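You operate a simulated robot arm through the tools that you are given. There is no shell and no other tool. Be economical: measure what you need, move in short steps, check, and stop when the job is done.

Carry out the task below with a simulated robot arm. There is one attempt and no reset: what you move stays moved.

Task
Check the silver tub for pinholes and sort it as the display says.
Fine: it goes in the light box, then on the mat named; lid shut before the lamp goes on; lamp off before the lid opens.

The check looks at the end state, three seconds after you hand in, the way a careful person would. Anything else that was tipped, shoved, dropped, spilled or broken makes it a failure. A push-on lid holds only when it is set on centred and level and pressed home; a screw cap is set on level and turned clockwise until tight.

Robot
A 7-joint arm with a three-finger gripper on a trunk, on a base that drives. Base frame: it is fixed to the floor where the robot stands at the start and does not move with it; the origin is under the middle of the robot, x ahead of it, y to its left, z up; the surface under the hand at the start is at about z = 0.85. Lengths are in m, angles in degrees, forces in N, time in s.
With the tool pointing down near the work surface it reaches from about 0.46 to 0.92 m from the robot's upright axis, wherever it stands. Its first joint turns from -166.0 to 166.0 degrees. Places, roughly: lamp switch [0.6, 0, 0.9]; light box [0.6, 0.2, 0.9]; light box lid [0.7, 0.2, 1]. Payload 2.69 kg.
Tool frame: the origin (TCP) lies between the finger pads and is the grasp point; the fingertips stand 0.029 m ahead of it; z points along the fingers, y is the line along which they close. The gripper opens to 0.12 m. The gripper's body begins 0.078 m behind the TCP.
Orientation is that of the tool frame in the base frame, as [roll, pitch, yaw] about the fixed x, y, z axes, in that order (R = Rz(yaw) Ry(pitch) Rx(roll)). With the fingers straight down and closing along the base's y, the tool's x points along the base's -x, its y along +y and its z along -z.

Tools
- The arm moves only by the tool apply_moves. Its argument "increments" is a list of rows, each a list of 7 numbers: the shift along the tool's x, y, z in mm, then the turn, a rotation vector about the tool's x, y, z in degrees, then the gripper command, from -1 (shut) to 1 (fully open), values between in proportion. In form: [[x, y, z, rx, ry, rz, claw], ...]. A call has 1 to 12 rows; each row shifts and turns the commanded pose from where the row before left it, along the tool's axes as they then stand. Rows are played at 5 a second. More than 0.05 m and 8.6 degrees between two rows, or a gripper value outside its range, and nothing of the call is played. A pose out of reach is approached as far as the arm can. The call stops where the force on the tool passes 90 N (or 10 N more than at its start, if that is more) or the arm is blocked; 0.2 s more then pass. The fingers move at their own pace and stop on an object; they squeeze with about 35 N. The grip force told is the motor's: it shows also when the fingers shut on nothing. Time passes only in rows, and 0.2 s behind the last, so rows that do not move let the fingers close. The reply holds the time, the measured pose of the TCP, the force on the tool along the base axes, the opening and the grip force, in the units named above and with some noise, with the torque about the TCP (base axes, N m) and any sound that the robot's microphone picked up.
- Cameras (640 x 400 px; columns grow to the right, rows downward): "scene" is now at [0.2347, -0.0188, 1.312]; the picture's right is [-0.22, -0.98, 0.00], its down [-0.68, 0.15, -0.71] and it looks along [0.70, -0.16, -0.70] (base axes); focal length 256 px, centre (320, 200). "wrist" rides on the gripper at [0.063, 0, -0.104] in the tool frame; the picture's right is [0.00, 1.00, 0.00], its down [-0.83, 0.00, -0.56] and it looks along [-0.56, 0.00, 0.83] (tool axes); focal length 275 px, centre (320, 200). There is no depth. A picture from a camera that has moved, and an enlarged one, comes with that camera's place and axes in the base frame and with its lens.
- snapshot(camera): a new picture of that camera. No time passes.
- raise_lower(by): slides the trunk up (or, below 0, down) by that many m; the arm and the scene camera ride with it, the base frame stays. It gives what a move gives, with no picture.
- steer(legs): drives the robot by 1 to 6 legs, each [ahead, left, turn to the left] in m, m and degrees, along the robot's own axes; the way and the turn of a leg run together, so that a leg with both is an arc; at most 1.5 m and 180 degrees a leg. The arm and the cameras ride along, it lands a little off, and it stops where it bumps. It gives what a move gives.
- pan_tilt(pan, tilt): turns the head with the scene camera to pan (to the left, within 86 degrees either way) and tilt (down, from -29 to 69), counted from straight ahead of the robot. It gives what a move gives.
- zoom(camera, box): a new picture of the part [left, top, right, bottom] of that camera's present view, enlarged. No time passes.
- close_job(): hands the job in; it is judged then, once.

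Go step by step. Nothing tells you exact positions but the pictures and the camera data: compare them with the known pose of the tool, close in by small moves and look again before you grip or let go. The budget is 120 turns and 90 pictures, counting those below and the enlarged ones. Unless the task says otherwise, let go and move clear before handing in, and close with one line.

The tools are called after "Emit:" by a JSON object that holds its "op" and its "data". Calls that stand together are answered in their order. apply_moves: Moves the arm, as the interface text tells. Its arguments: {"type":"object","properties":{"increments":{"type":"array","items":{"type":"array","items":{"type":"number"}}}},"required":["increments"]} The other tools are called the same way: raise_lower (by) slides the trunk up or down; steer (legs) drives the base; pan_tilt (pan, tilt) turns the head that bears the scene camera; snapshot (camera) takes a picture; zoom (camera, box) takes an enlarged picture of a part of a camera's view; close_job () hands the job in.

At the start:

```text
time_s: 0.0
tcp_pos: [0.5632, -0.1104, 1.0004]
orientation: [180.0, 0.0, -179.9]
ft_force: [-0.5, 0.3, 0.5]
moment: [0.0, -0.01, -0.03]
grip_width: 0.12
grip_force: 0.0
trunk travel left (down, up): [-0.575, 0.038]
robot x, y, heading: [-0.0029, -0.0008, -0.1]
head pan, tilt: [-12.7, 44.5]
```

scene: 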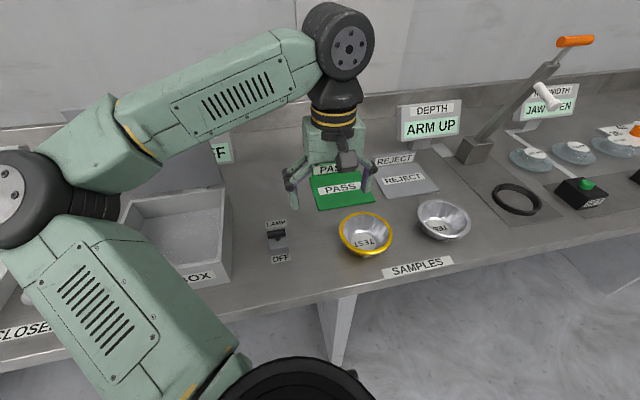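
wrist: 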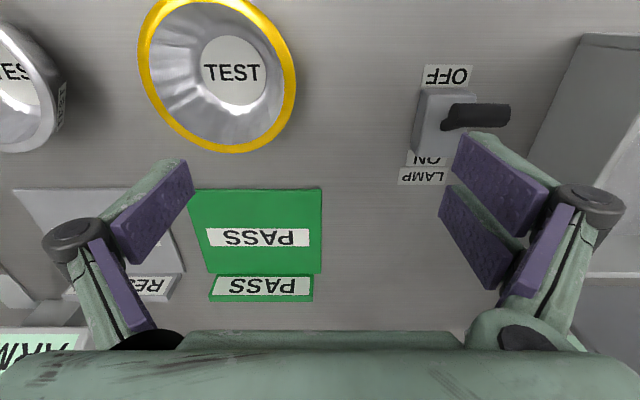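

I see two tubs on the table, one with a yellow rim and one plain silver, and a light box to the left with a lamp switch. I'll look at the light box and its lid, then zoom in on the tubs.

Emit:
{"op": "zoom", "data": {"camera": "scene", "box": [220, 130, 480, 290]}}

Emit:
{"op": "pan_tilt", "data": {"pan": 35, "tilt": 45}}

Emit:
{"op": "snapshot", "data": {"camera": "scene"}}

```text
2.46 times, centred on (350, 210) of scene
camera zoom: at [0.2347, -0.0188, 1.312], right [-0.22, -0.98, 0.0], down [-0.68, 0.15, -0.71], along [0.7, -0.16, -0.7], focal length 631 px, centre (246, 175)
```

zoom: 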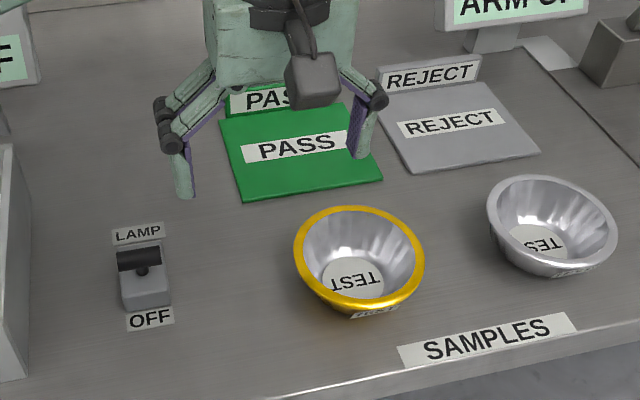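

```text
time_s: 1.1
tcp_pos: [0.5649, -0.1107, 1.0002]
orientation: [-179.9, 0.1, -180.0]
ft_force: [0.4, -0.3, -0.2]
moment: [-0.03, -0.01, -0.02]
grip_width: 0.1203
grip_force: 0.2
trunk travel left (down, up): [-0.575, 0.038]
robot x, y, heading: [-0.0004, 0.0032, 0.1]
head pan, tilt: [35.0, 45.0]
```

```text
86 pictures are left
camera scene: at [0.2216, 0.0457, 1.3113], right [0.57, -0.82, 0.0], down [-0.58, -0.41, -0.71], along [0.58, 0.41, -0.71], focal length 256 px, centre (320, 200)
```

scene: 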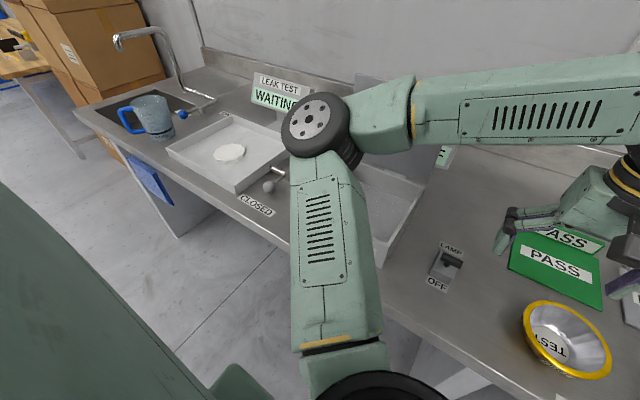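

Silver tub seems to be near (0.54, -0.37). I'll move the arm above it (which also uncovers the light box) and look with both cameras.

Emit:
{"op": "apply_moves", "data": {"increments": [[0, -43, 0, 0, 0, 0, 1], [0, -43, 0, 0, 0, 0, 1], [0, -43, 0, 0, 0, 0, 1], [0, -43, 0, 0, 0, 0, 1], [10, -43, 0, 0, 0, 0, 1], [10, -43, 0, 0, 0, 0, 1]]}}

Emit:
{"op": "snapshot", "data": {"camera": "scene"}}

Emit:
{"op": "snapshot", "data": {"camera": "wrist"}}

```text
time_s: 2.5
tcp_pos: [0.5426, -0.371, 0.9997]
orientation: [-180.0, 0.0, -179.9]
ft_force: [-0.2, 0.0, 0.2]
moment: [0.03, 0.0, -0.01]
grip_width: 0.1202
grip_force: 0.1
trunk travel left (down, up): [-0.575, 0.038]
robot x, y, heading: [0.0026, -0.0007, -0.2]
head pan, tilt: [35.0, 45.0]
```

```text
85 pictures are left
camera scene: at [0.2215, 0.0453, 1.3114], right [0.57, -0.82, 0.0], down [-0.58, -0.41, -0.71], along [0.58, 0.41, -0.71], focal length 256 px, centre (320, 200)
```

scene: 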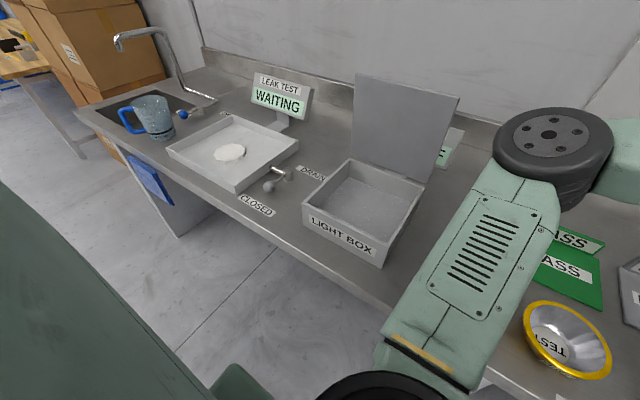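

```text
84 pictures are left
camera wrist: at [0.4796, -0.3702, 1.1028], right [0.0, 1.0, 0.0], down [0.83, 0.0, 0.56], along [0.56, 0.0, -0.83], focal length 275 px, centre (320, 200)
```

wrist: 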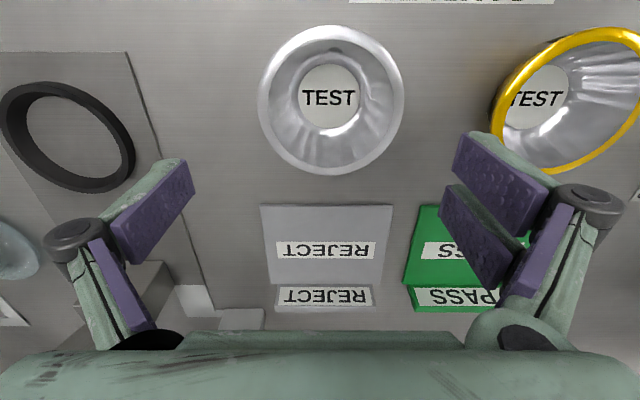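

Silver tub centre is around (0.539, -0.362), rim about 0.105 m across. I'll zoom on the light box while it's visible, and align over the tub partly lowered.

Emit:
{"op": "zoom", "data": {"camera": "scene", "box": [240, 60, 480, 280]}}

Emit:
{"op": "apply_moves", "data": {"increments": [[4, 9, 0, 0, 0, 0, 1], [0, 0, 20, 0, 0, 0, 1], [0, 0, 20, 0, 0, 0, 1], [0, 0, 20, 0, 0, 0, 1]]}}

Emit:
{"op": "pan_tilt", "data": {"pan": -40, "tilt": 45}}

Emit:
{"op": "snapshot", "data": {"camera": "scene"}}

Emit:
{"op": "snapshot", "data": {"camera": "wrist"}}

```text
1.82 times, centred on (360, 170) of scene
camera zoom: at [0.2215, 0.0453, 1.3114], right [0.57, -0.82, 0.0], down [-0.58, -0.41, -0.71], along [0.58, 0.41, -0.71], focal length 466 px, centre (247, 254)
```

zoom: 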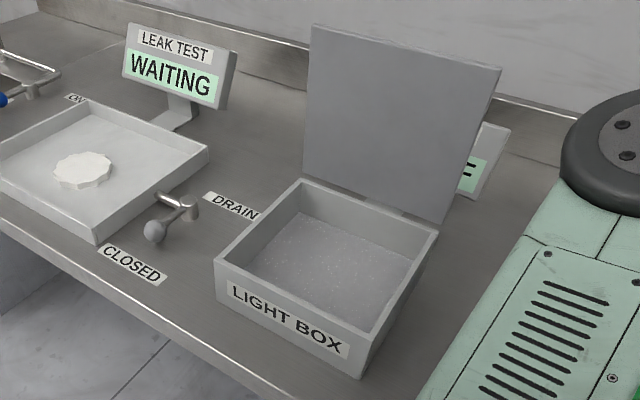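

```text
time_s: 3.5
tcp_pos: [0.5404, -0.3607, 0.94]
orientation: [179.9, -0.1, -180.0]
ft_force: [0.7, -0.3, -0.2]
moment: [-0.01, 0.04, 0.01]
grip_width: 0.1201
grip_force: 0.0
trunk travel left (down, up): [-0.575, 0.038]
robot x, y, heading: [-0.0002, -0.0006, -0.0]
head pan, tilt: [35.0, 45.0]
```

```text
time_s: 5.0
tcp_pos: [0.5397, -0.3596, 0.9411]
orientation: [179.9, 0.0, 180.0]
ft_force: [0.0, 0.5, -0.5]
moment: [-0.04, -0.02, -0.01]
grip_width: 0.12
grip_force: 0.1
trunk travel left (down, up): [-0.575, 0.038]
robot x, y, heading: [-0.0001, -0.0011, 0.4]
head pan, tilt: [-40.0, 45.0]
```

```text
82 pictures are left
camera scene: at [0.2173, -0.0531, 1.3113], right [-0.64, -0.77, 0.0], down [-0.54, 0.45, -0.71], along [0.54, -0.45, -0.71], focal length 256 px, centre (320, 200)
```

scene: 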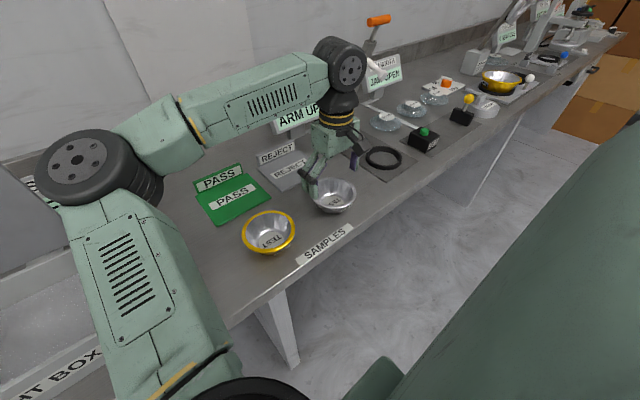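

```text
81 pictures are left
camera wrist: at [0.4759, -0.359, 1.0433], right [0.0, 1.0, 0.0], down [0.83, 0.0, 0.56], along [0.56, 0.0, -0.83], focal length 275 px, centre (320, 200)
```

wrist: 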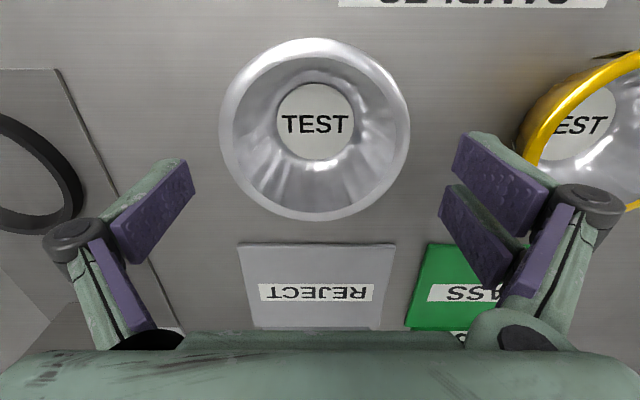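

Rim looks about 0.11 m wide at z≈0.89, so clearance is a few mm per side. I'll adjust by 2 mm, go down partway and look.

Emit:
{"op": "apply_moves", "data": {"increments": [[-1, -2, 8, 0, 0, 0, 1], [0, 0, 8, 0, 0, 0, 1]]}}

Emit:
{"op": "snapshot", "data": {"camera": "wrist"}}

Emit:
{"op": "zoom", "data": {"camera": "scene", "box": [240, 120, 420, 240]}}

```text
time_s: 5.6
tcp_pos: [0.5396, -0.3609, 0.9237]
orientation: [180.0, -0.1, 180.0]
ft_force: [0.4, 0.1, -0.6]
moment: [0.01, 0.0, -0.01]
grip_width: 0.12
grip_force: 0.0
trunk travel left (down, up): [-0.575, 0.038]
robot x, y, heading: [0.0023, -0.0011, -0.1]
head pan, tilt: [-40.0, 45.0]
```

```text
80 pictures are left
camera wrist: at [0.4762, -0.361, 1.0281], right [0.0, 1.0, 0.0], down [0.83, 0.0, 0.56], along [0.56, 0.0, -0.83], focal length 275 px, centre (320, 200)
```

wrist: 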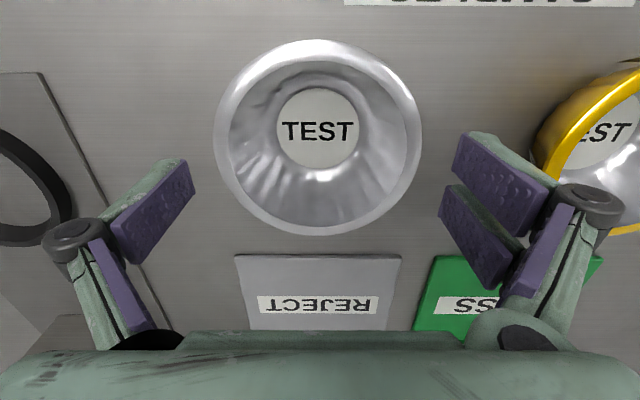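

```text
3.33 times, centred on (330, 180) of scene
camera zoom: at [0.2173, -0.0532, 1.3113], right [-0.64, -0.77, 0.0], down [-0.54, 0.45, -0.71], along [0.54, -0.45, -0.71], focal length 854 px, centre (287, 267)
```

zoom: 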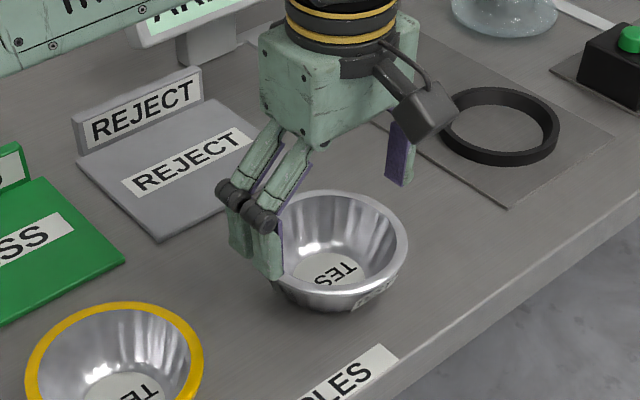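

Alignment looks good. Lowering so the pads flank the rim, then closing.

Emit:
{"op": "apply_moves", "data": {"increments": [[0, 0, 8, 0, 0, 0, 1], [0, 0, 8, 0, 0, 0, 1], [0, 0, 8, 0, 0, 0, 1], [0, 0, 5, 0, 0, 0, 1]]}}

Emit:
{"op": "zoom", "data": {"camera": "scene", "box": [240, 120, 420, 240]}}

Emit:
{"op": "snapshot", "data": {"camera": "wrist"}}

```text
time_s: 6.6
tcp_pos: [0.54, -0.3626, 0.8954]
orientation: [-180.0, 0.0, 180.0]
ft_force: [-0.3, -0.7, 0.3]
moment: [-0.01, -0.04, -0.01]
grip_width: 0.12
grip_force: 0.0
trunk travel left (down, up): [-0.575, 0.038]
robot x, y, heading: [-0.0002, -0.0004, -0.0]
head pan, tilt: [-40.0, 45.0]
```

```text
3.33 times, centred on (330, 180) of scene
camera zoom: at [0.2173, -0.0532, 1.3113], right [-0.64, -0.77, 0.0], down [-0.54, 0.45, -0.71], along [0.54, -0.45, -0.71], focal length 854 px, centre (287, 267)
```

zoom: 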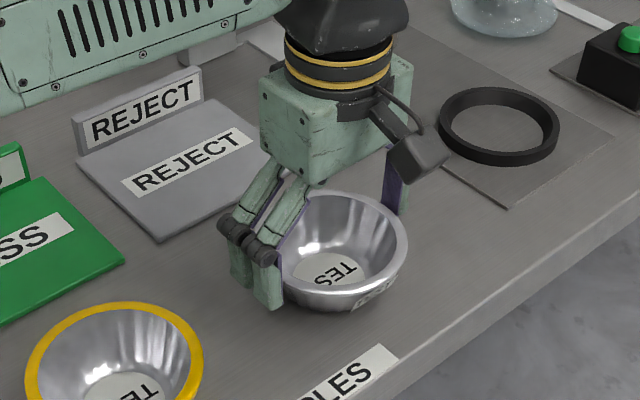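

```text
77 pictures are left
camera wrist: at [0.4768, -0.3609, 0.9989], right [0.0, 1.0, 0.0], down [0.83, 0.0, 0.56], along [0.56, 0.0, -0.83], focal length 275 px, centre (320, 200)
```

wrist: 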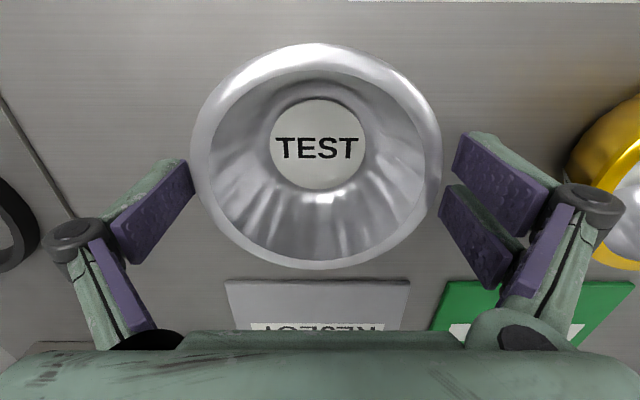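

Rim is between the pads. Lower 4 mm more and close.

Emit:
{"op": "apply_moves", "data": {"increments": [[0, 0, 4, 0, 0, 0, 1], [0, 0, 0, 0, 0, 0, 0.6], [0, 0, 0, 0, 0, 0, -0.2], [0, 0, 0, 0, 0, 0, -1], [0, 0, 0, 0, 0, 0, -1], [0, 0, 0, 0, 0, 0, -1], [0, 0, 0, 0, 0, 0, -1]]}}

Emit:
{"op": "snapshot", "data": {"camera": "wrist"}}

```text
time_s: 8.2
tcp_pos: [0.5405, -0.3619, 0.893]
orientation: [-179.9, 0.1, 180.0]
ft_force: [0.5, -0.3, 9.6]
moment: [-0.01, 0.0, 0.02]
grip_width: 0.0867
grip_force: 35.3
trunk travel left (down, up): [-0.575, 0.038]
robot x, y, heading: [0.0014, -0.0018, -0.1]
head pan, tilt: [-40.0, 45.0]
```

```text
76 pictures are left
camera wrist: at [0.4763, -0.3608, 0.9958], right [0.0, 1.0, 0.0], down [0.83, 0.0, 0.56], along [0.56, 0.0, -0.83], focal length 275 px, centre (320, 200)
```

wrist: 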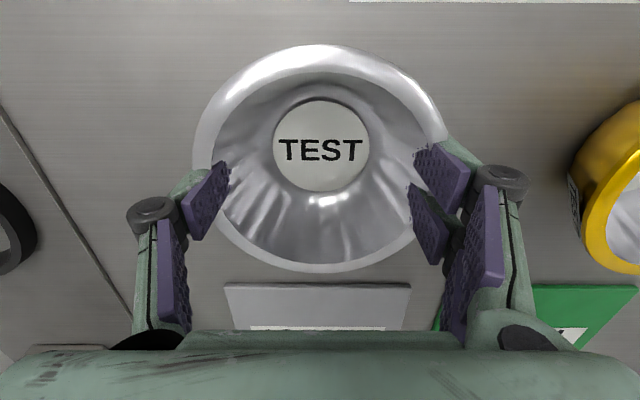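

The width of 0.087 is less than expected; checking the grip from the scene camera.

Emit:
{"op": "zoom", "data": {"camera": "scene", "box": [280, 140, 400, 230]}}

Emit:
{"op": "zoom", "data": {"camera": "wrist", "box": [160, 30, 480, 290]}}

```text
4.44 times, centred on (340, 185) of scene
camera zoom: at [0.2167, -0.0528, 1.3116], right [-0.64, -0.77, 0.0], down [-0.54, 0.45, -0.71], along [0.54, -0.45, -0.71], focal length 1139 px, centre (231, 267)
```

zoom: 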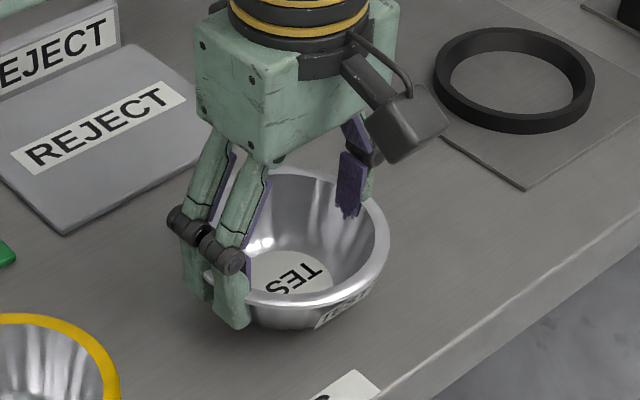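

```text
1.54 times, centred on (320, 160) of wrist
camera zoom: at [0.4763, -0.3608, 0.9958], right [0.0, 1.0, 0.0], down [0.83, 0.0, 0.56], along [0.56, 0.0, -0.83], focal length 424 px, centre (320, 262)
```

zoom: 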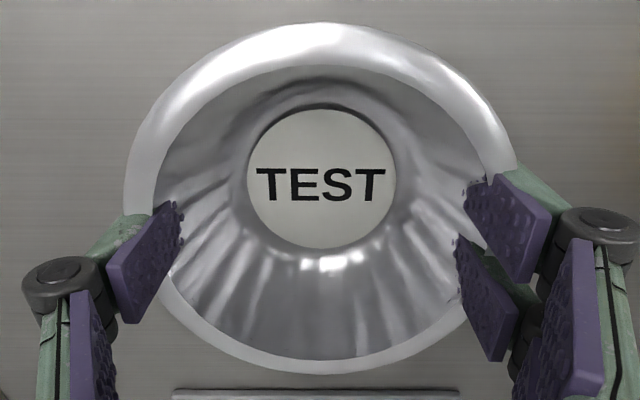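

The pads hold the wall symmetrically. I'll do a small test lift.

Emit:
{"op": "apply_moves", "data": {"increments": [[0, 0, -5, 0, 0, 0, -1], [0, 0, -10, 0, 0, 0, -1], [0, 0, -10, 0, 0, 0, -1]]}}

Emit:
{"op": "zoom", "data": {"camera": "scene", "box": [260, 120, 420, 240]}}

Emit:
{"op": "snapshot", "data": {"camera": "wrist"}}

```text
time_s: 9.0
tcp_pos: [0.5405, -0.3627, 0.9159]
orientation: [-180.0, 0.0, -180.0]
ft_force: [-0.1, -1.2, 0.4]
moment: [-0.01, -0.01, -0.03]
grip_width: 0.0856
grip_force: 34.6
trunk travel left (down, up): [-0.575, 0.038]
robot x, y, heading: [0.0025, -0.0011, -0.0]
head pan, tilt: [-40.0, 45.0]
```

```text
3.33 times, centred on (340, 180) of scene
camera zoom: at [0.2172, -0.0531, 1.3113], right [-0.64, -0.77, 0.0], down [-0.54, 0.45, -0.71], along [0.54, -0.45, -0.71], focal length 854 px, centre (253, 267)
```

zoom: 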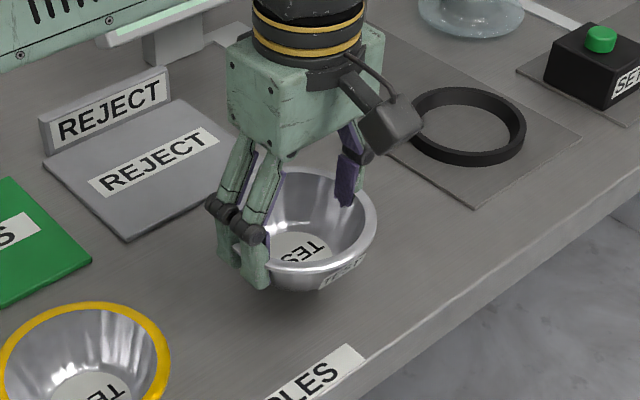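

```text
72 pictures are left
camera wrist: at [0.4761, -0.3613, 1.0199], right [0.0, 1.0, 0.0], down [0.83, 0.0, 0.56], along [0.56, 0.0, -0.83], focal length 275 px, centre (320, 200)
```

wrist: 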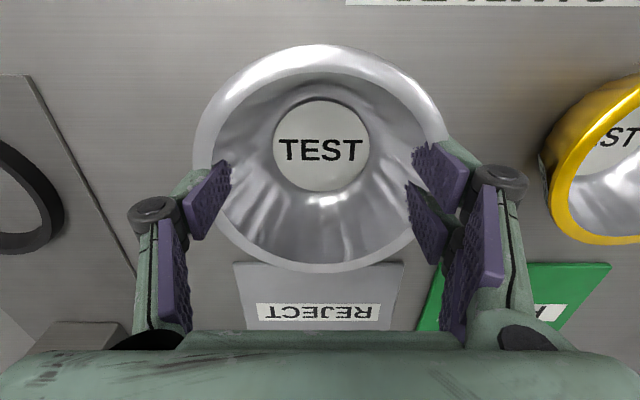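

Grip holds. The light box spans roughly x 0.51–0.70, y 0.10–0.29 with top at ~0.93. I'll raise and carry the tub over it.

Emit:
{"op": "apply_moves", "data": {"increments": [[0, 0, -30, 0, 0, 0, -1], [0, 0, -40, 0, 0, 0, -1], [0, 0, -40, 0, 0, 0, -1], [0, 10, -5, 0, 0, 0, -1], [0, 35, 0, 0, 0, 0, -1], [0, 40, 0, 0, 0, 0, -1], [0, 40, 0, 0, 0, 0, -1], [0, 40, 0, 0, 0, 0, -1], [0, 40, 0, 0, 0, 0, -1], [-10, 40, 0, 0, 0, 0, -1], [-10, 40, 0, 0, 0, 0, -1], [-10, 40, 0, 0, 0, 0, -1]]}}

Emit:
{"op": "apply_moves", "data": {"increments": [[-10, 40, 0, 0, 0, 0, -1], [-10, 40, 0, 0, 0, 0, -1], [-10, 40, 0, 0, 0, 0, -1], [0, 40, 0, 0, 0, 0, -1], [0, 40, 0, 0, 0, 0, -1], [0, 22, 0, 0, 0, 0, -1]]}}

Emit:
{"op": "snapshot", "data": {"camera": "wrist"}}

Emit:
{"op": "pan_tilt", "data": {"pan": 15, "tilt": 40}}

Emit:
{"op": "snapshot", "data": {"camera": "scene"}}

```text
time_s: 11.6
tcp_pos: [0.5693, -0.0342, 1.0305]
orientation: [-180.0, 0.0, 179.9]
ft_force: [-0.7, -0.1, 0.3]
moment: [-0.03, 0.0, 0.03]
grip_width: 0.0859
grip_force: 34.6
trunk travel left (down, up): [-0.575, 0.038]
robot x, y, heading: [0.0007, 0.0001, -0.3]
head pan, tilt: [-40.0, 45.0]
```

```text
time_s: 13.0
tcp_pos: [0.6003, 0.1866, 1.0293]
orientation: [179.9, 0.0, -180.0]
ft_force: [0.1, -0.1, -0.4]
moment: [0.01, -0.02, -0.01]
grip_width: 0.0859
grip_force: 35.0
trunk travel left (down, up): [-0.575, 0.038]
robot x, y, heading: [0.0012, 0.0001, 0.4]
head pan, tilt: [-40.0, 45.0]
```

```text
71 pictures are left
camera wrist: at [0.5361, 0.1877, 1.1326], right [0.0, 1.0, 0.0], down [0.83, 0.0, 0.56], along [0.56, 0.0, -0.83], focal length 275 px, centre (320, 200)
```

wrist: 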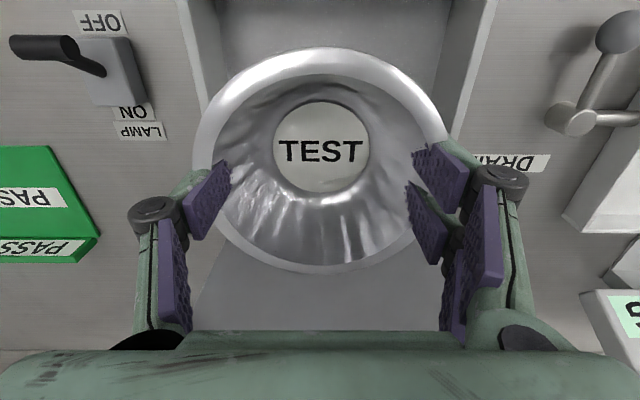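

```text
time_s: 14.3
tcp_pos: [0.5996, 0.1862, 1.0288]
orientation: [180.0, 0.0, 180.0]
ft_force: [1.3, 1.0, 0.0]
moment: [0.02, 0.0, 0.01]
grip_width: 0.0856
grip_force: 35.0
trunk travel left (down, up): [-0.575, 0.038]
robot x, y, heading: [-0.0012, -0.0017, 0.0]
head pan, tilt: [15.0, 40.0]
```

```text
70 pictures are left
camera scene: at [0.2371, 0.021, 1.3186], right [0.26, -0.97, 0.0], down [-0.62, -0.17, -0.77], along [0.74, 0.2, -0.64], focal length 256 px, centre (320, 200)
```

scene: 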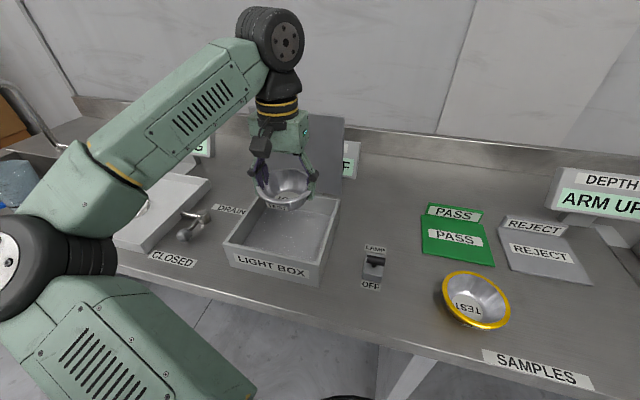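

Tub is nearly above the box; box centre ≈ (0.605, 0.198). Shifting and descending to just inside the rim.

Emit:
{"op": "apply_moves", "data": {"increments": [[-5, 11, 0, 0, 0, 0, -1], [0, 0, 25, 0, 0, 0, -1], [0, 0, 25, 0, 0, 0, -1]]}}

Emit:
{"op": "snapshot", "data": {"camera": "wrist"}}

Emit:
{"op": "zoom", "data": {"camera": "scene", "box": [200, 100, 420, 300]}}

```text
time_s: 15.1
tcp_pos: [0.6049, 0.197, 0.9809]
orientation: [-180.0, 0.0, -179.9]
ft_force: [0.8, 0.6, 0.6]
moment: [0.0, 0.01, 0.01]
grip_width: 0.0858
grip_force: 35.2
trunk travel left (down, up): [-0.575, 0.038]
robot x, y, heading: [0.0018, -0.0047, 0.1]
head pan, tilt: [15.0, 40.0]
```

```text
69 pictures are left
camera wrist: at [0.5414, 0.1978, 1.0846], right [0.0, 1.0, 0.0], down [0.83, 0.0, 0.56], along [0.56, 0.0, -0.83], focal length 275 px, centre (320, 200)
```

wrist: 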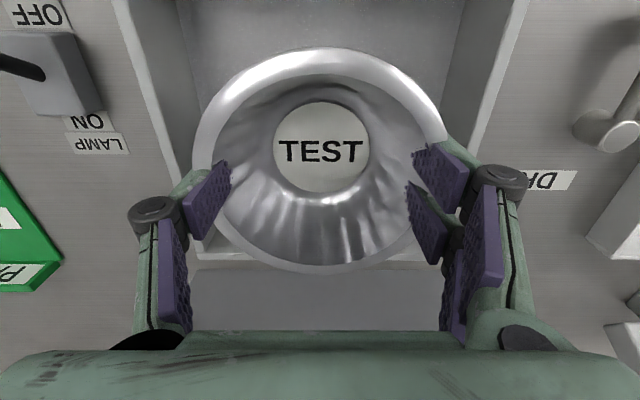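

```text
2.00 times, centred on (310, 200) of scene
camera zoom: at [0.2372, 0.0212, 1.3186], right [0.26, -0.97, 0.0], down [-0.62, -0.17, -0.77], along [0.74, 0.2, -0.64], focal length 513 px, centre (340, 200)
```

zoom: 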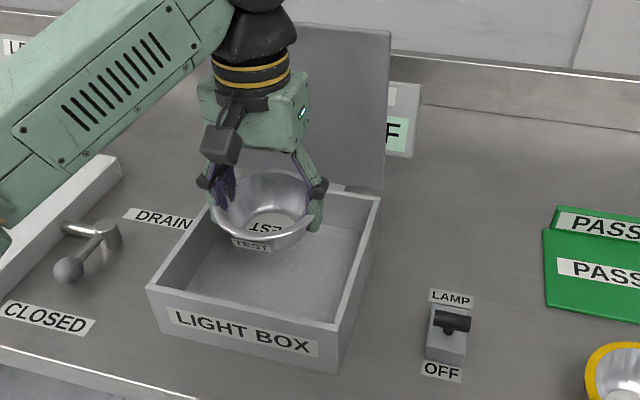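

Centred. Descending into the box, then feeling for the floor in small steps.

Emit:
{"op": "apply_moves", "data": {"increments": [[0, 0, 20, 0, 0, 0, -1], [0, 0, 20, 0, 0, 0, -1], [0, 0, 20, 0, 0, 0, -1], [0, 0, 8, 0, 0, 0, -1]]}}

Emit:
{"op": "apply_moves", "data": {"increments": [[0, 0, 3, 0, 0, 0, -1], [0, 0, 0, 0, 0, 0, -1]]}}

Emit:
{"op": "zoom", "data": {"camera": "scene", "box": [200, 100, 420, 300]}}

```text
time_s: 16.1
tcp_pos: [0.6061, 0.1957, 0.914]
orientation: [-179.8, 0.0, -179.9]
ft_force: [0.4, -0.2, -0.3]
moment: [0.02, -0.01, 0.0]
grip_width: 0.0857
grip_force: 34.3
trunk travel left (down, up): [-0.575, 0.038]
robot x, y, heading: [0.0002, -0.0009, -0.0]
head pan, tilt: [15.0, 40.0]
```

```text
time_s: 16.7
tcp_pos: [0.6048, 0.1967, 0.9114]
orientation: [180.0, 0.2, -180.0]
ft_force: [1.9, -0.1, 13.1]
moment: [-0.16, -0.01, 0.02]
grip_width: 0.0863
grip_force: 35.3
trunk travel left (down, up): [-0.575, 0.038]
robot x, y, heading: [-0.0002, 0.0023, 0.1]
head pan, tilt: [15.0, 40.0]
```

```text
2.00 times, centred on (310, 200) of scene
camera zoom: at [0.2364, 0.0208, 1.319], right [0.26, -0.97, 0.0], down [-0.62, -0.17, -0.77], along [0.74, 0.2, -0.64], focal length 513 px, centre (340, 200)
```

zoom: 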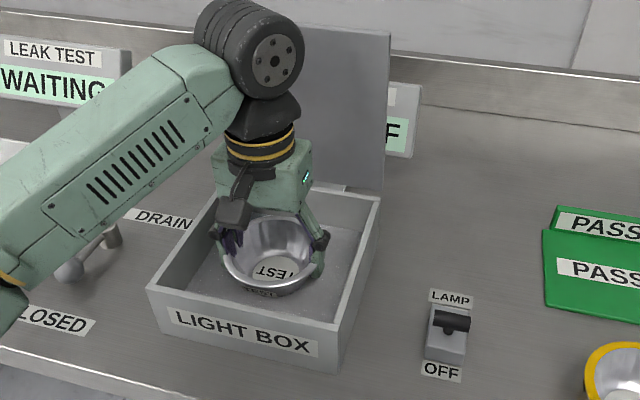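

Contact with the box floor (13 N). Releasing gently to ~0.11 and retreating straight up.

Emit:
{"op": "apply_moves", "data": {"increments": [[0, 0, -1, 0, 0, 0, 0.6], [0, 0, 0, 0, 0, 0, 0.85], [0, 0, 0, 0, 0, 0, 0.85], [0, 0, -10, 0, 0, 0, 0.85], [0, 0, -20, 0, 0, 0, 0.85], [0, 0, -30, 0, 0, 0, 0.85], [0, 0, -40, 0, 0, 0, 0.85]]}}

Emit:
{"op": "snapshot", "data": {"camera": "wrist"}}

Emit:
{"op": "zoom", "data": {"camera": "scene", "box": [200, 100, 420, 300]}}

```text
time_s: 18.3
tcp_pos: [0.6031, 0.1947, 1.0126]
orientation: [-179.9, 0.1, 179.9]
ft_force: [0.5, 0.1, -0.1]
moment: [-0.03, -0.06, -0.02]
grip_width: 0.1111
grip_force: 0.0
trunk travel left (down, up): [-0.575, 0.038]
robot x, y, heading: [0.0004, 0.0026, -0.1]
head pan, tilt: [15.0, 40.0]
```

```text
66 pictures are left
camera wrist: at [0.5409, 0.1958, 1.115], right [0.0, 1.0, 0.0], down [0.83, 0.0, 0.56], along [0.56, 0.0, -0.83], focal length 275 px, centre (320, 200)
```

wrist: 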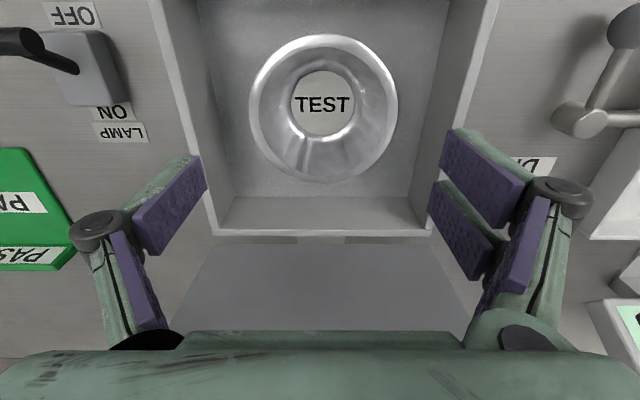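

```text
2.00 times, centred on (310, 200) of scene
camera zoom: at [0.2367, 0.0208, 1.3187], right [0.26, -0.97, 0.0], down [-0.62, -0.17, -0.77], along [0.74, 0.2, -0.64], focal length 513 px, centre (340, 200)
```

zoom: 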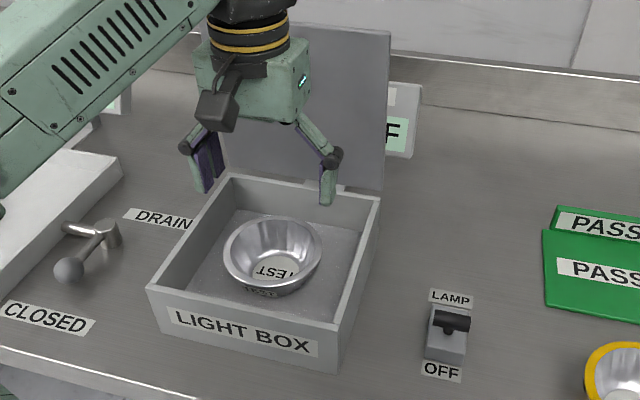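

Tub sits centred in the box. Next the lid: I'll raise the hand and look over it for a knob and the space behind.

Emit:
{"op": "apply_moves", "data": {"increments": [[0, 0, -40, 0, 0, 0, -1], [0, 0, -40, 0, 0, 0, -1], [0, 0, -40, 0, 0, 0, -1], [0, 0, -40, 0, 0, 0, -1], [0, 0, -40, 0, 0, 0, -1], [-20, 0, -20, 0, 0, 0, -1]]}}

Emit:
{"op": "snapshot", "data": {"camera": "wrist"}}

Emit:
{"op": "snapshot", "data": {"camera": "scene"}}

```text
time_s: 19.9
tcp_pos: [0.6267, 0.2076, 1.1194]
orientation: [-173.8, -0.8, 179.4]
ft_force: [0.3, -0.1, 0.3]
moment: [-0.01, 0.01, 0.03]
grip_width: 0.0003
grip_force: 11.1
out of reach, approached as far as the arm can: row 4, 5, 6
trunk travel left (down, up): [-0.575, 0.038]
robot x, y, heading: [0.0004, 0.0026, 0.0]
head pan, tilt: [15.0, 40.0]
stopped in row 6: the arm was blocked; the commanded pose is now the measured one
```

```text
64 pictures are left
camera wrist: at [0.5643, 0.2206, 1.223], right [0.0, 0.99, -0.11], down [0.84, 0.06, 0.54], along [0.54, -0.09, -0.83], focal length 275 px, centre (320, 200)
```

wrist: 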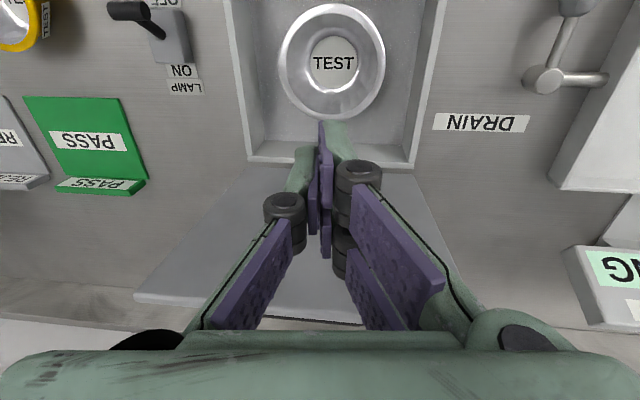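

```text
63 pictures are left
camera scene: at [0.2373, 0.0214, 1.3185], right [0.26, -0.97, 0.0], down [-0.62, -0.17, -0.77], along [0.74, 0.2, -0.64], focal length 256 px, centre (320, 200)
```

scene: 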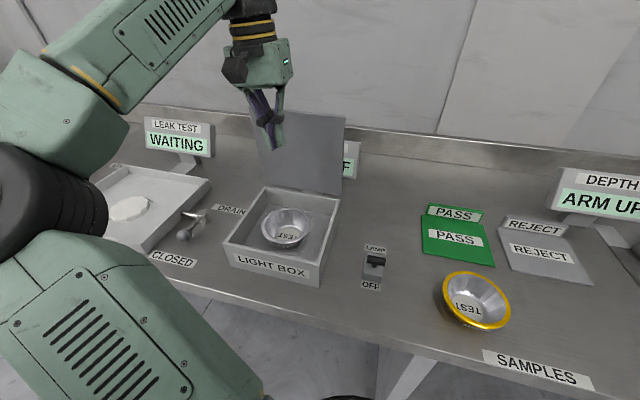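

The arm tops out near z≈1.12 here. The lid is almost vertical with its top near (0.70, 1.13); let me zoom on its top edge for a handle.

Emit:
{"op": "zoom", "data": {"camera": "wrist", "box": [110, 230, 490, 340]}}

Emit:
{"op": "zoom", "data": {"camera": "scene", "box": [220, 90, 400, 290]}}

```text
1.68 times, centred on (300, 285) of wrist
camera zoom: at [0.5643, 0.2206, 1.223], right [0.0, 0.99, -0.11], down [0.84, 0.06, 0.54], along [0.54, -0.09, -0.83], focal length 464 px, centre (354, 57)
```

zoom: 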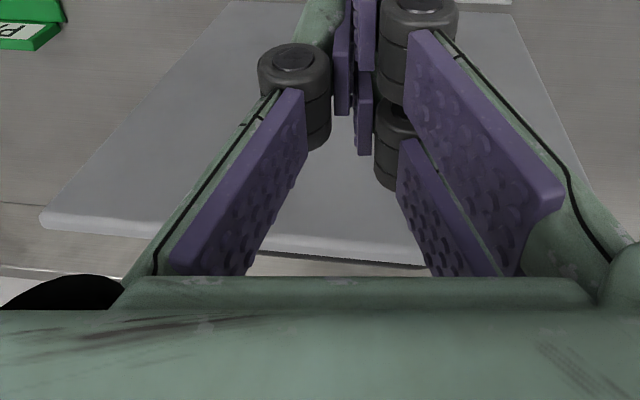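

```text
2.00 times, centred on (310, 190) of scene
camera zoom: at [0.2373, 0.0214, 1.3185], right [0.26, -0.97, 0.0], down [-0.62, -0.17, -0.77], along [0.74, 0.2, -0.64], focal length 513 px, centre (340, 220)
```

zoom: 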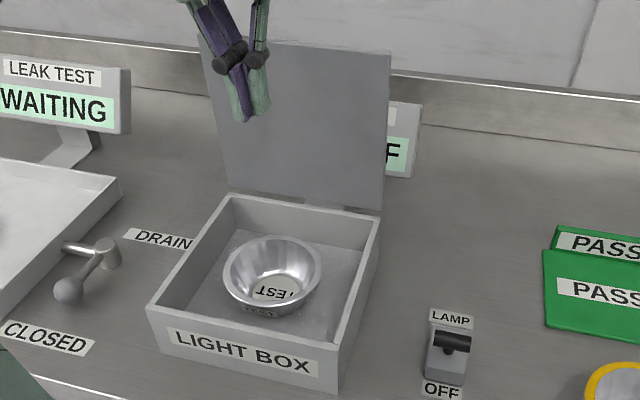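

No handle; the lid is ~0.20 square with a small overhang. I'll raise the trunk, go around the lid's right side and come behind it with closed fingers.

Emit:
{"op": "raise_lower", "data": {"by": 0.035}}

Emit:
{"op": "apply_moves", "data": {"increments": [[0, -30, 0, -6.2, 0, 0, -1], [0, -40, 0, 0, 0, 0, -1], [0, -40, 0, 0, 0, 0, -1], [0, -40, 0, 0, 0, 0, -1], [0, -40, 0, 0, 0, 0, -1], [-30, -10, 5, 0, 0, 0, -1], [-40, 0, 10, 0, 0, 0, -1], [-40, 0, 10, 0, 0, 0, -1], [-40, 0, 10, 0, 0, 0, -1]]}}

Emit:
{"op": "snapshot", "data": {"camera": "scene"}}

Emit:
{"op": "snapshot", "data": {"camera": "wrist"}}

```text
time_s: 20.6
tcp_pos: [0.6265, 0.208, 1.1556]
orientation: [-173.9, -0.7, 179.6]
ft_force: [-0.2, 0.1, -0.4]
moment: [-0.01, 0.04, -0.03]
grip_width: 0.0
grip_force: 28.3
trunk travel left (down, up): [-0.61, 0.003]
robot x, y, heading: [0.0022, 0.0006, -0.0]
head pan, tilt: [15.0, 40.0]
```

```text
time_s: 22.6
tcp_pos: [0.7753, 0.0075, 1.1232]
orientation: [179.7, -0.7, 179.7]
ft_force: [0.3, 0.4, -0.2]
moment: [-0.01, 0.01, 0.01]
grip_width: 0.0001
grip_force: 28.7
trunk travel left (down, up): [-0.61, 0.003]
robot x, y, heading: [-0.0037, -0.0005, -0.1]
head pan, tilt: [15.0, 40.0]
```

```text
60 pictures are left
camera scene: at [0.2378, 0.0208, 1.3535], right [0.26, -0.97, 0.0], down [-0.62, -0.17, -0.77], along [0.74, 0.2, -0.64], focal length 256 px, centre (320, 200)
```

scene: 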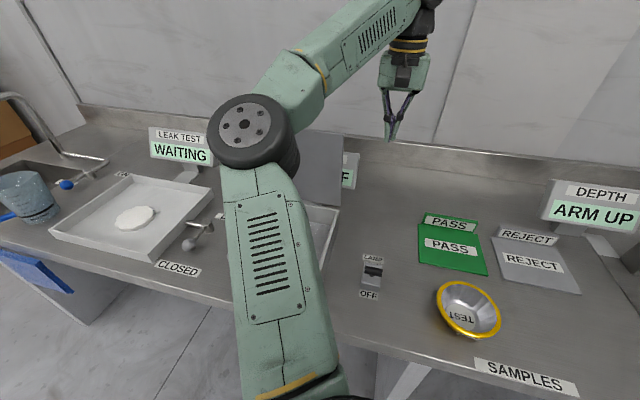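

```text
59 pictures are left
camera wrist: at [0.7129, 0.009, 1.2269], right [0.0, 1.0, 0.01], down [0.84, 0.0, 0.54], along [0.54, 0.0, -0.84], focal length 275 px, centre (320, 200)
```

wrist: 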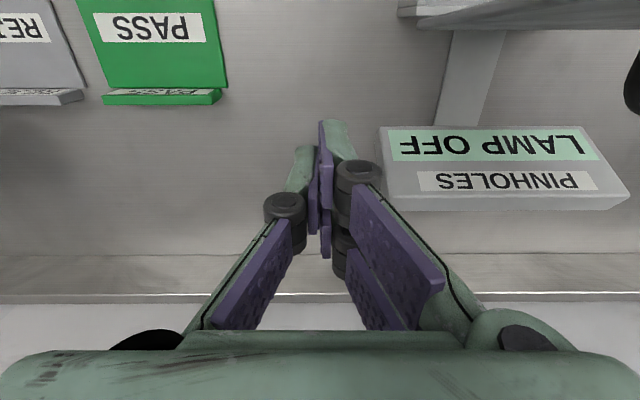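

The display reads "PINHOLES – LAMP OFF". The area behind the lid is clear above the sign; I'll move in behind the lid's right part, then sweep toward the robot.

Emit:
{"op": "apply_moves", "data": {"increments": [[15, 0, 20, 0, 0, 0, -1], [0, 40, 0, 0, 0, 0, -1], [0, 40, 0, 0, 0, 0, -1], [0, 40, 0, 0, 0, 0, -1], [0, 30, 0, 0, 0, 0, -1]]}}

Emit:
{"op": "snapshot", "data": {"camera": "scene"}}

```text
time_s: 23.9
tcp_pos: [0.7617, 0.1363, 1.1034]
orientation: [-179.8, -0.7, 178.2]
ft_force: [-1.7, -69.4, -11.7]
moment: [-0.44, -0.16, 0.9]
grip_width: 0.0
grip_force: 28.5
trunk travel left (down, up): [-0.61, 0.003]
robot x, y, heading: [-0.0009, 0.0009, -0.4]
head pan, tilt: [15.0, 40.0]
```

```text
58 pictures are left
camera scene: at [0.2381, 0.0117, 1.3533], right [0.25, -0.97, -0.01], down [-0.62, -0.16, -0.77], along [0.74, 0.2, -0.64], focal length 256 px, centre (320, 200)
```

scene: 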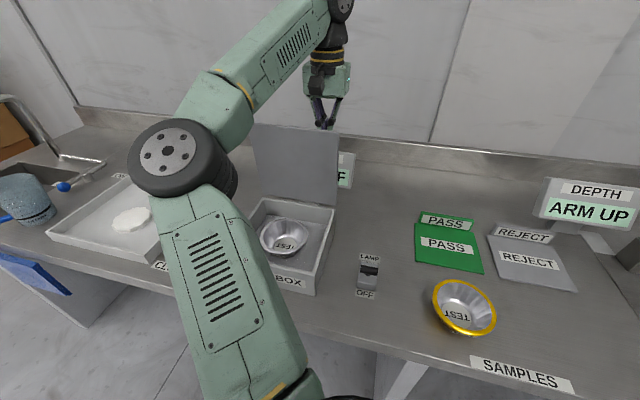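

Something at y≈0.146 resists sideways. Backing off 20 mm and looking.

Emit:
{"op": "apply_moves", "data": {"increments": [[0, -25, 0, 0, 0, 0, -1], [0, -15, 0, 0, 0, 0, -1]]}}

Emit:
{"op": "snapshot", "data": {"camera": "wrist"}}

Emit:
{"op": "zoom", "data": {"camera": "scene", "box": [220, 40, 400, 220]}}

```text
time_s: 24.4
tcp_pos: [0.7596, 0.1229, 1.1005]
orientation: [179.6, -0.7, -179.9]
ft_force: [0.2, -0.1, -0.6]
moment: [0.06, 0.01, 0.03]
grip_width: 0.0
grip_force: 28.6
trunk travel left (down, up): [-0.61, 0.003]
robot x, y, heading: [-0.0033, 0.0, 0.0]
head pan, tilt: [15.0, 40.0]
```

```text
57 pictures are left
camera wrist: at [0.6967, 0.1224, 1.2052], right [-0.01, 1.0, 0.01], down [0.84, 0.0, 0.54], along [0.54, 0.01, -0.84], focal length 275 px, centre (320, 200)
```

wrist: 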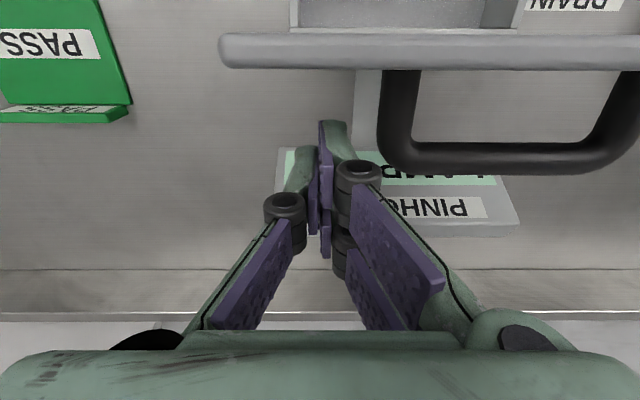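

```text
2.22 times, centred on (310, 130) of scene
camera zoom: at [0.2372, 0.0218, 1.3536], right [0.26, -0.97, 0.0], down [-0.62, -0.17, -0.77], along [0.74, 0.2, -0.64], focal length 570 px, centre (342, 356)
```

zoom: 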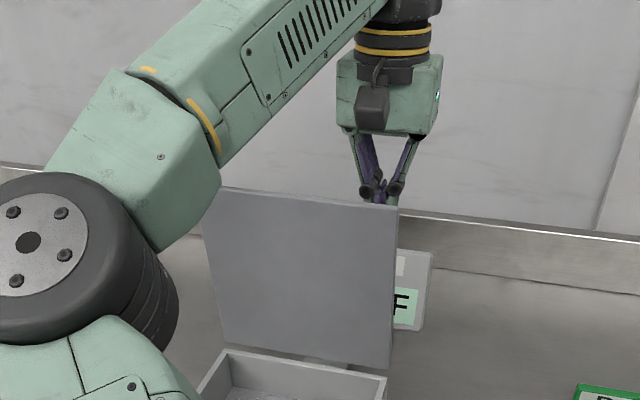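

The lid has a black D-handle on its outer face (y≈0.147–0.25, x≈0.75, z≈1.10). I'll cage that bar between the fingers to close the lid gently: raise and turn the hand 90°.

Emit:
{"op": "apply_moves", "data": {"increments": [[0, 0, -15, 0, 0, -8.2, -1], [0, 0, -15, 0, 0, -8.2, -1], [0, 0, -10, 0, 0, -8.2, -1], [0, 0, -5, 0, 0, -8.2, -1], [0, 0, 0, 0, 0, -8.2, -1], [0, 0, 0, 0, 0, -8.2, -1], [0, 0, 0, 0, 0, -8.2, -1], [0, 0, 0, 0, 0, -8.2, -1], [0, 0, 0, 0, 0, -8.2, -1], [0, 0, 0, 0, 0, -8.2, -1], [0, 0, 0, 0, 0, -8.1, -1]]}}

Emit:
{"op": "snapshot", "data": {"camera": "wrist"}}

```text
time_s: 26.9
tcp_pos: [0.7598, 0.1163, 1.1476]
orientation: [179.3, 0.2, -90.1]
ft_force: [0.0, -0.7, -0.4]
moment: [0.0, 0.02, -0.01]
grip_width: 0.0002
grip_force: 28.5
trunk travel left (down, up): [-0.61, 0.003]
robot x, y, heading: [-0.0, -0.0022, -0.1]
head pan, tilt: [15.0, 40.0]
```

```text
55 pictures are left
camera wrist: at [0.7607, 0.0551, 1.2499], right [-1.0, 0.0, 0.01], down [0.0, 0.83, 0.56], along [-0.01, 0.56, -0.83], focal length 275 px, centre (320, 200)
```

wrist: 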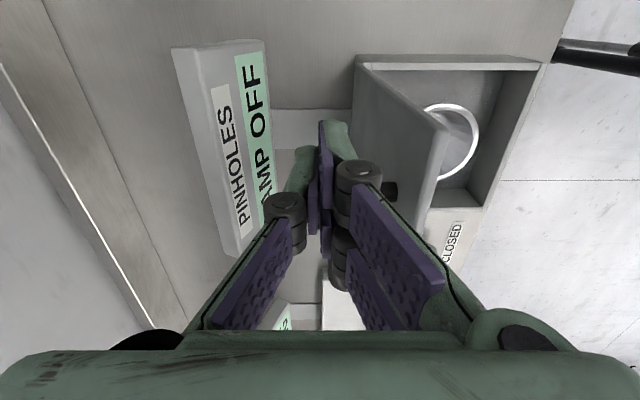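

Opening the fingers to ~0.06 to see the handle bar between them.

Emit:
{"op": "apply_moves", "data": {"increments": [[0, 0, 0, 0, 0, 0, 0.0], [0, 0, 0, 0, 0, 0, 0.0], [0, 0, 0, 0, 0, 0, 0.0], [0, 0, 0, 0, 0, 0, 0.0]]}}

Emit:
{"op": "snapshot", "data": {"camera": "wrist"}}

```text
time_s: 27.9
tcp_pos: [0.76, 0.1174, 1.147]
orientation: [179.3, 0.3, -90.2]
ft_force: [0.0, -0.3, 0.3]
moment: [0.01, -0.02, 0.0]
grip_width: 0.0601
grip_force: 0.1
trunk travel left (down, up): [-0.61, 0.003]
robot x, y, heading: [0.0027, 0.0026, -0.1]
head pan, tilt: [15.0, 40.0]
```

```text
54 pictures are left
camera wrist: at [0.7605, 0.0552, 1.2499], right [-1.0, 0.0, 0.01], down [0.01, 0.83, 0.56], along [-0.01, 0.56, -0.83], focal length 275 px, centre (320, 200)
```

wrist: 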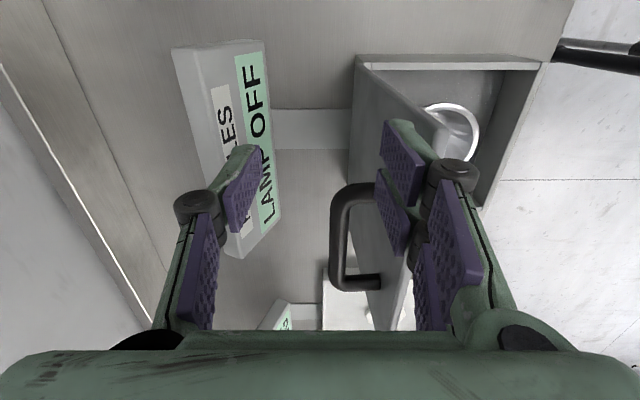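

Bar located at x≈0.745, z≈1.095. Moving over its middle, narrowing to 0.04 and lowering to cage it.

Emit:
{"op": "apply_moves", "data": {"increments": [[-40, 8, 0, 0, 0, 0, -0.333], [-40, 0, 0, 0, 0, 0, -0.333], [0, 0, 0, 0, 0, 0, -0.333], [0, 0, 15, 0, 0, 0, -0.333], [0, 0, 15, 0, 0, 0, -0.333], [0, 0, 10, 0, 0, 0, -0.333]]}}

Emit:
{"op": "snapshot", "data": {"camera": "wrist"}}

```text
time_s: 29.2
tcp_pos: [0.7505, 0.1985, 1.1077]
orientation: [179.4, 0.3, -90.2]
ft_force: [0.6, 0.3, 0.7]
moment: [-0.01, 0.0, 0.0]
grip_width: 0.04
grip_force: 0.0
trunk travel left (down, up): [-0.61, 0.003]
robot x, y, heading: [0.0018, -0.0001, -0.0]
head pan, tilt: [15.0, 40.0]
```

```text
53 pictures are left
camera wrist: at [0.7525, 0.1358, 1.2096], right [-1.0, 0.0, 0.01], down [0.01, 0.83, 0.56], along [-0.01, 0.56, -0.83], focal length 275 px, centre (320, 200)
```

wrist: 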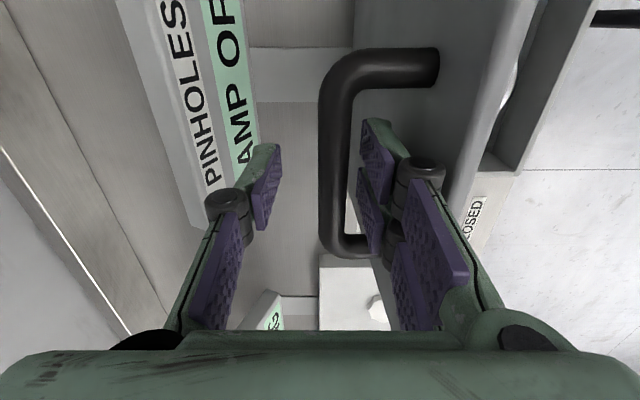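

Bar is caged. Sweeping along the arc in stages, first to about 30°.

Emit:
{"op": "apply_moves", "data": {"increments": [[0, 12, -1, 0, 0, 0, -0.333], [0, 12, -1, 0, 0, 0, -0.333], [0, 12, -1, 0, 0, 0, -0.333], [0, 12, -1, 0, 0, 0, -0.333], [0, 14, 1, 0, 0, 0, -0.333], [0, 14, 2, 0, 0, 0, -0.333], [0, 14, 3, 0, 0, 0, -0.333]]}}

Emit:
{"op": "snapshot", "data": {"camera": "wrist"}}

Emit:
{"op": "snapshot", "data": {"camera": "scene"}}

```text
time_s: 30.9
tcp_pos: [0.6607, 0.1988, 1.1055]
orientation: [179.3, 0.2, -90.2]
ft_force: [-0.2, 0.6, 0.0]
moment: [-0.02, 0.06, 0.01]
grip_width: 0.0396
grip_force: 0.0
trunk travel left (down, up): [-0.61, 0.003]
robot x, y, heading: [0.0005, -0.0036, 0.1]
head pan, tilt: [15.0, 40.0]
```

```text
52 pictures are left
camera wrist: at [0.6618, 0.1367, 1.2099], right [-1.0, 0.0, 0.01], down [0.01, 0.83, 0.56], along [-0.01, 0.56, -0.83], focal length 275 px, centre (320, 200)
```

wrist: 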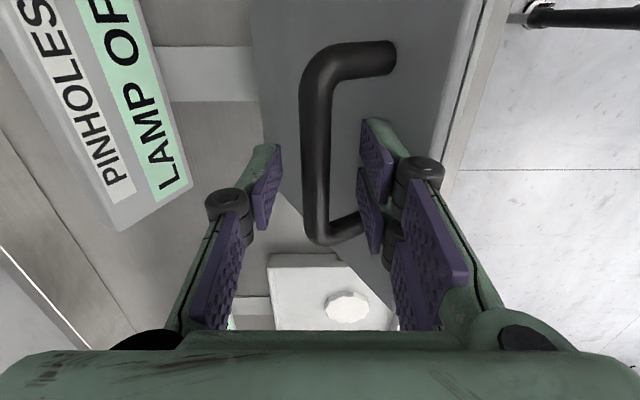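

```text
51 pictures are left
camera scene: at [0.237, 0.0211, 1.3537], right [0.26, -0.97, 0.0], down [-0.62, -0.17, -0.77], along [0.74, 0.2, -0.64], focal length 256 px, centre (320, 200)
```

scene: 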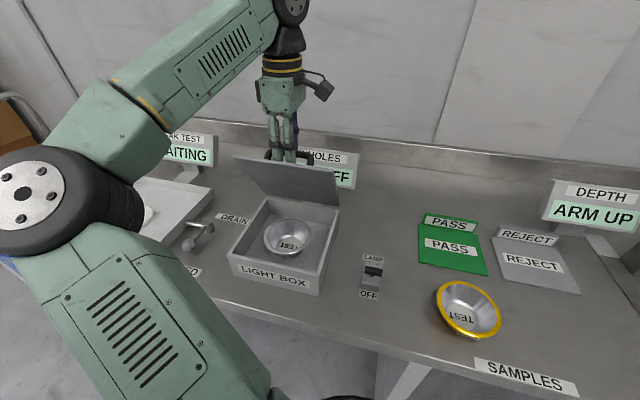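

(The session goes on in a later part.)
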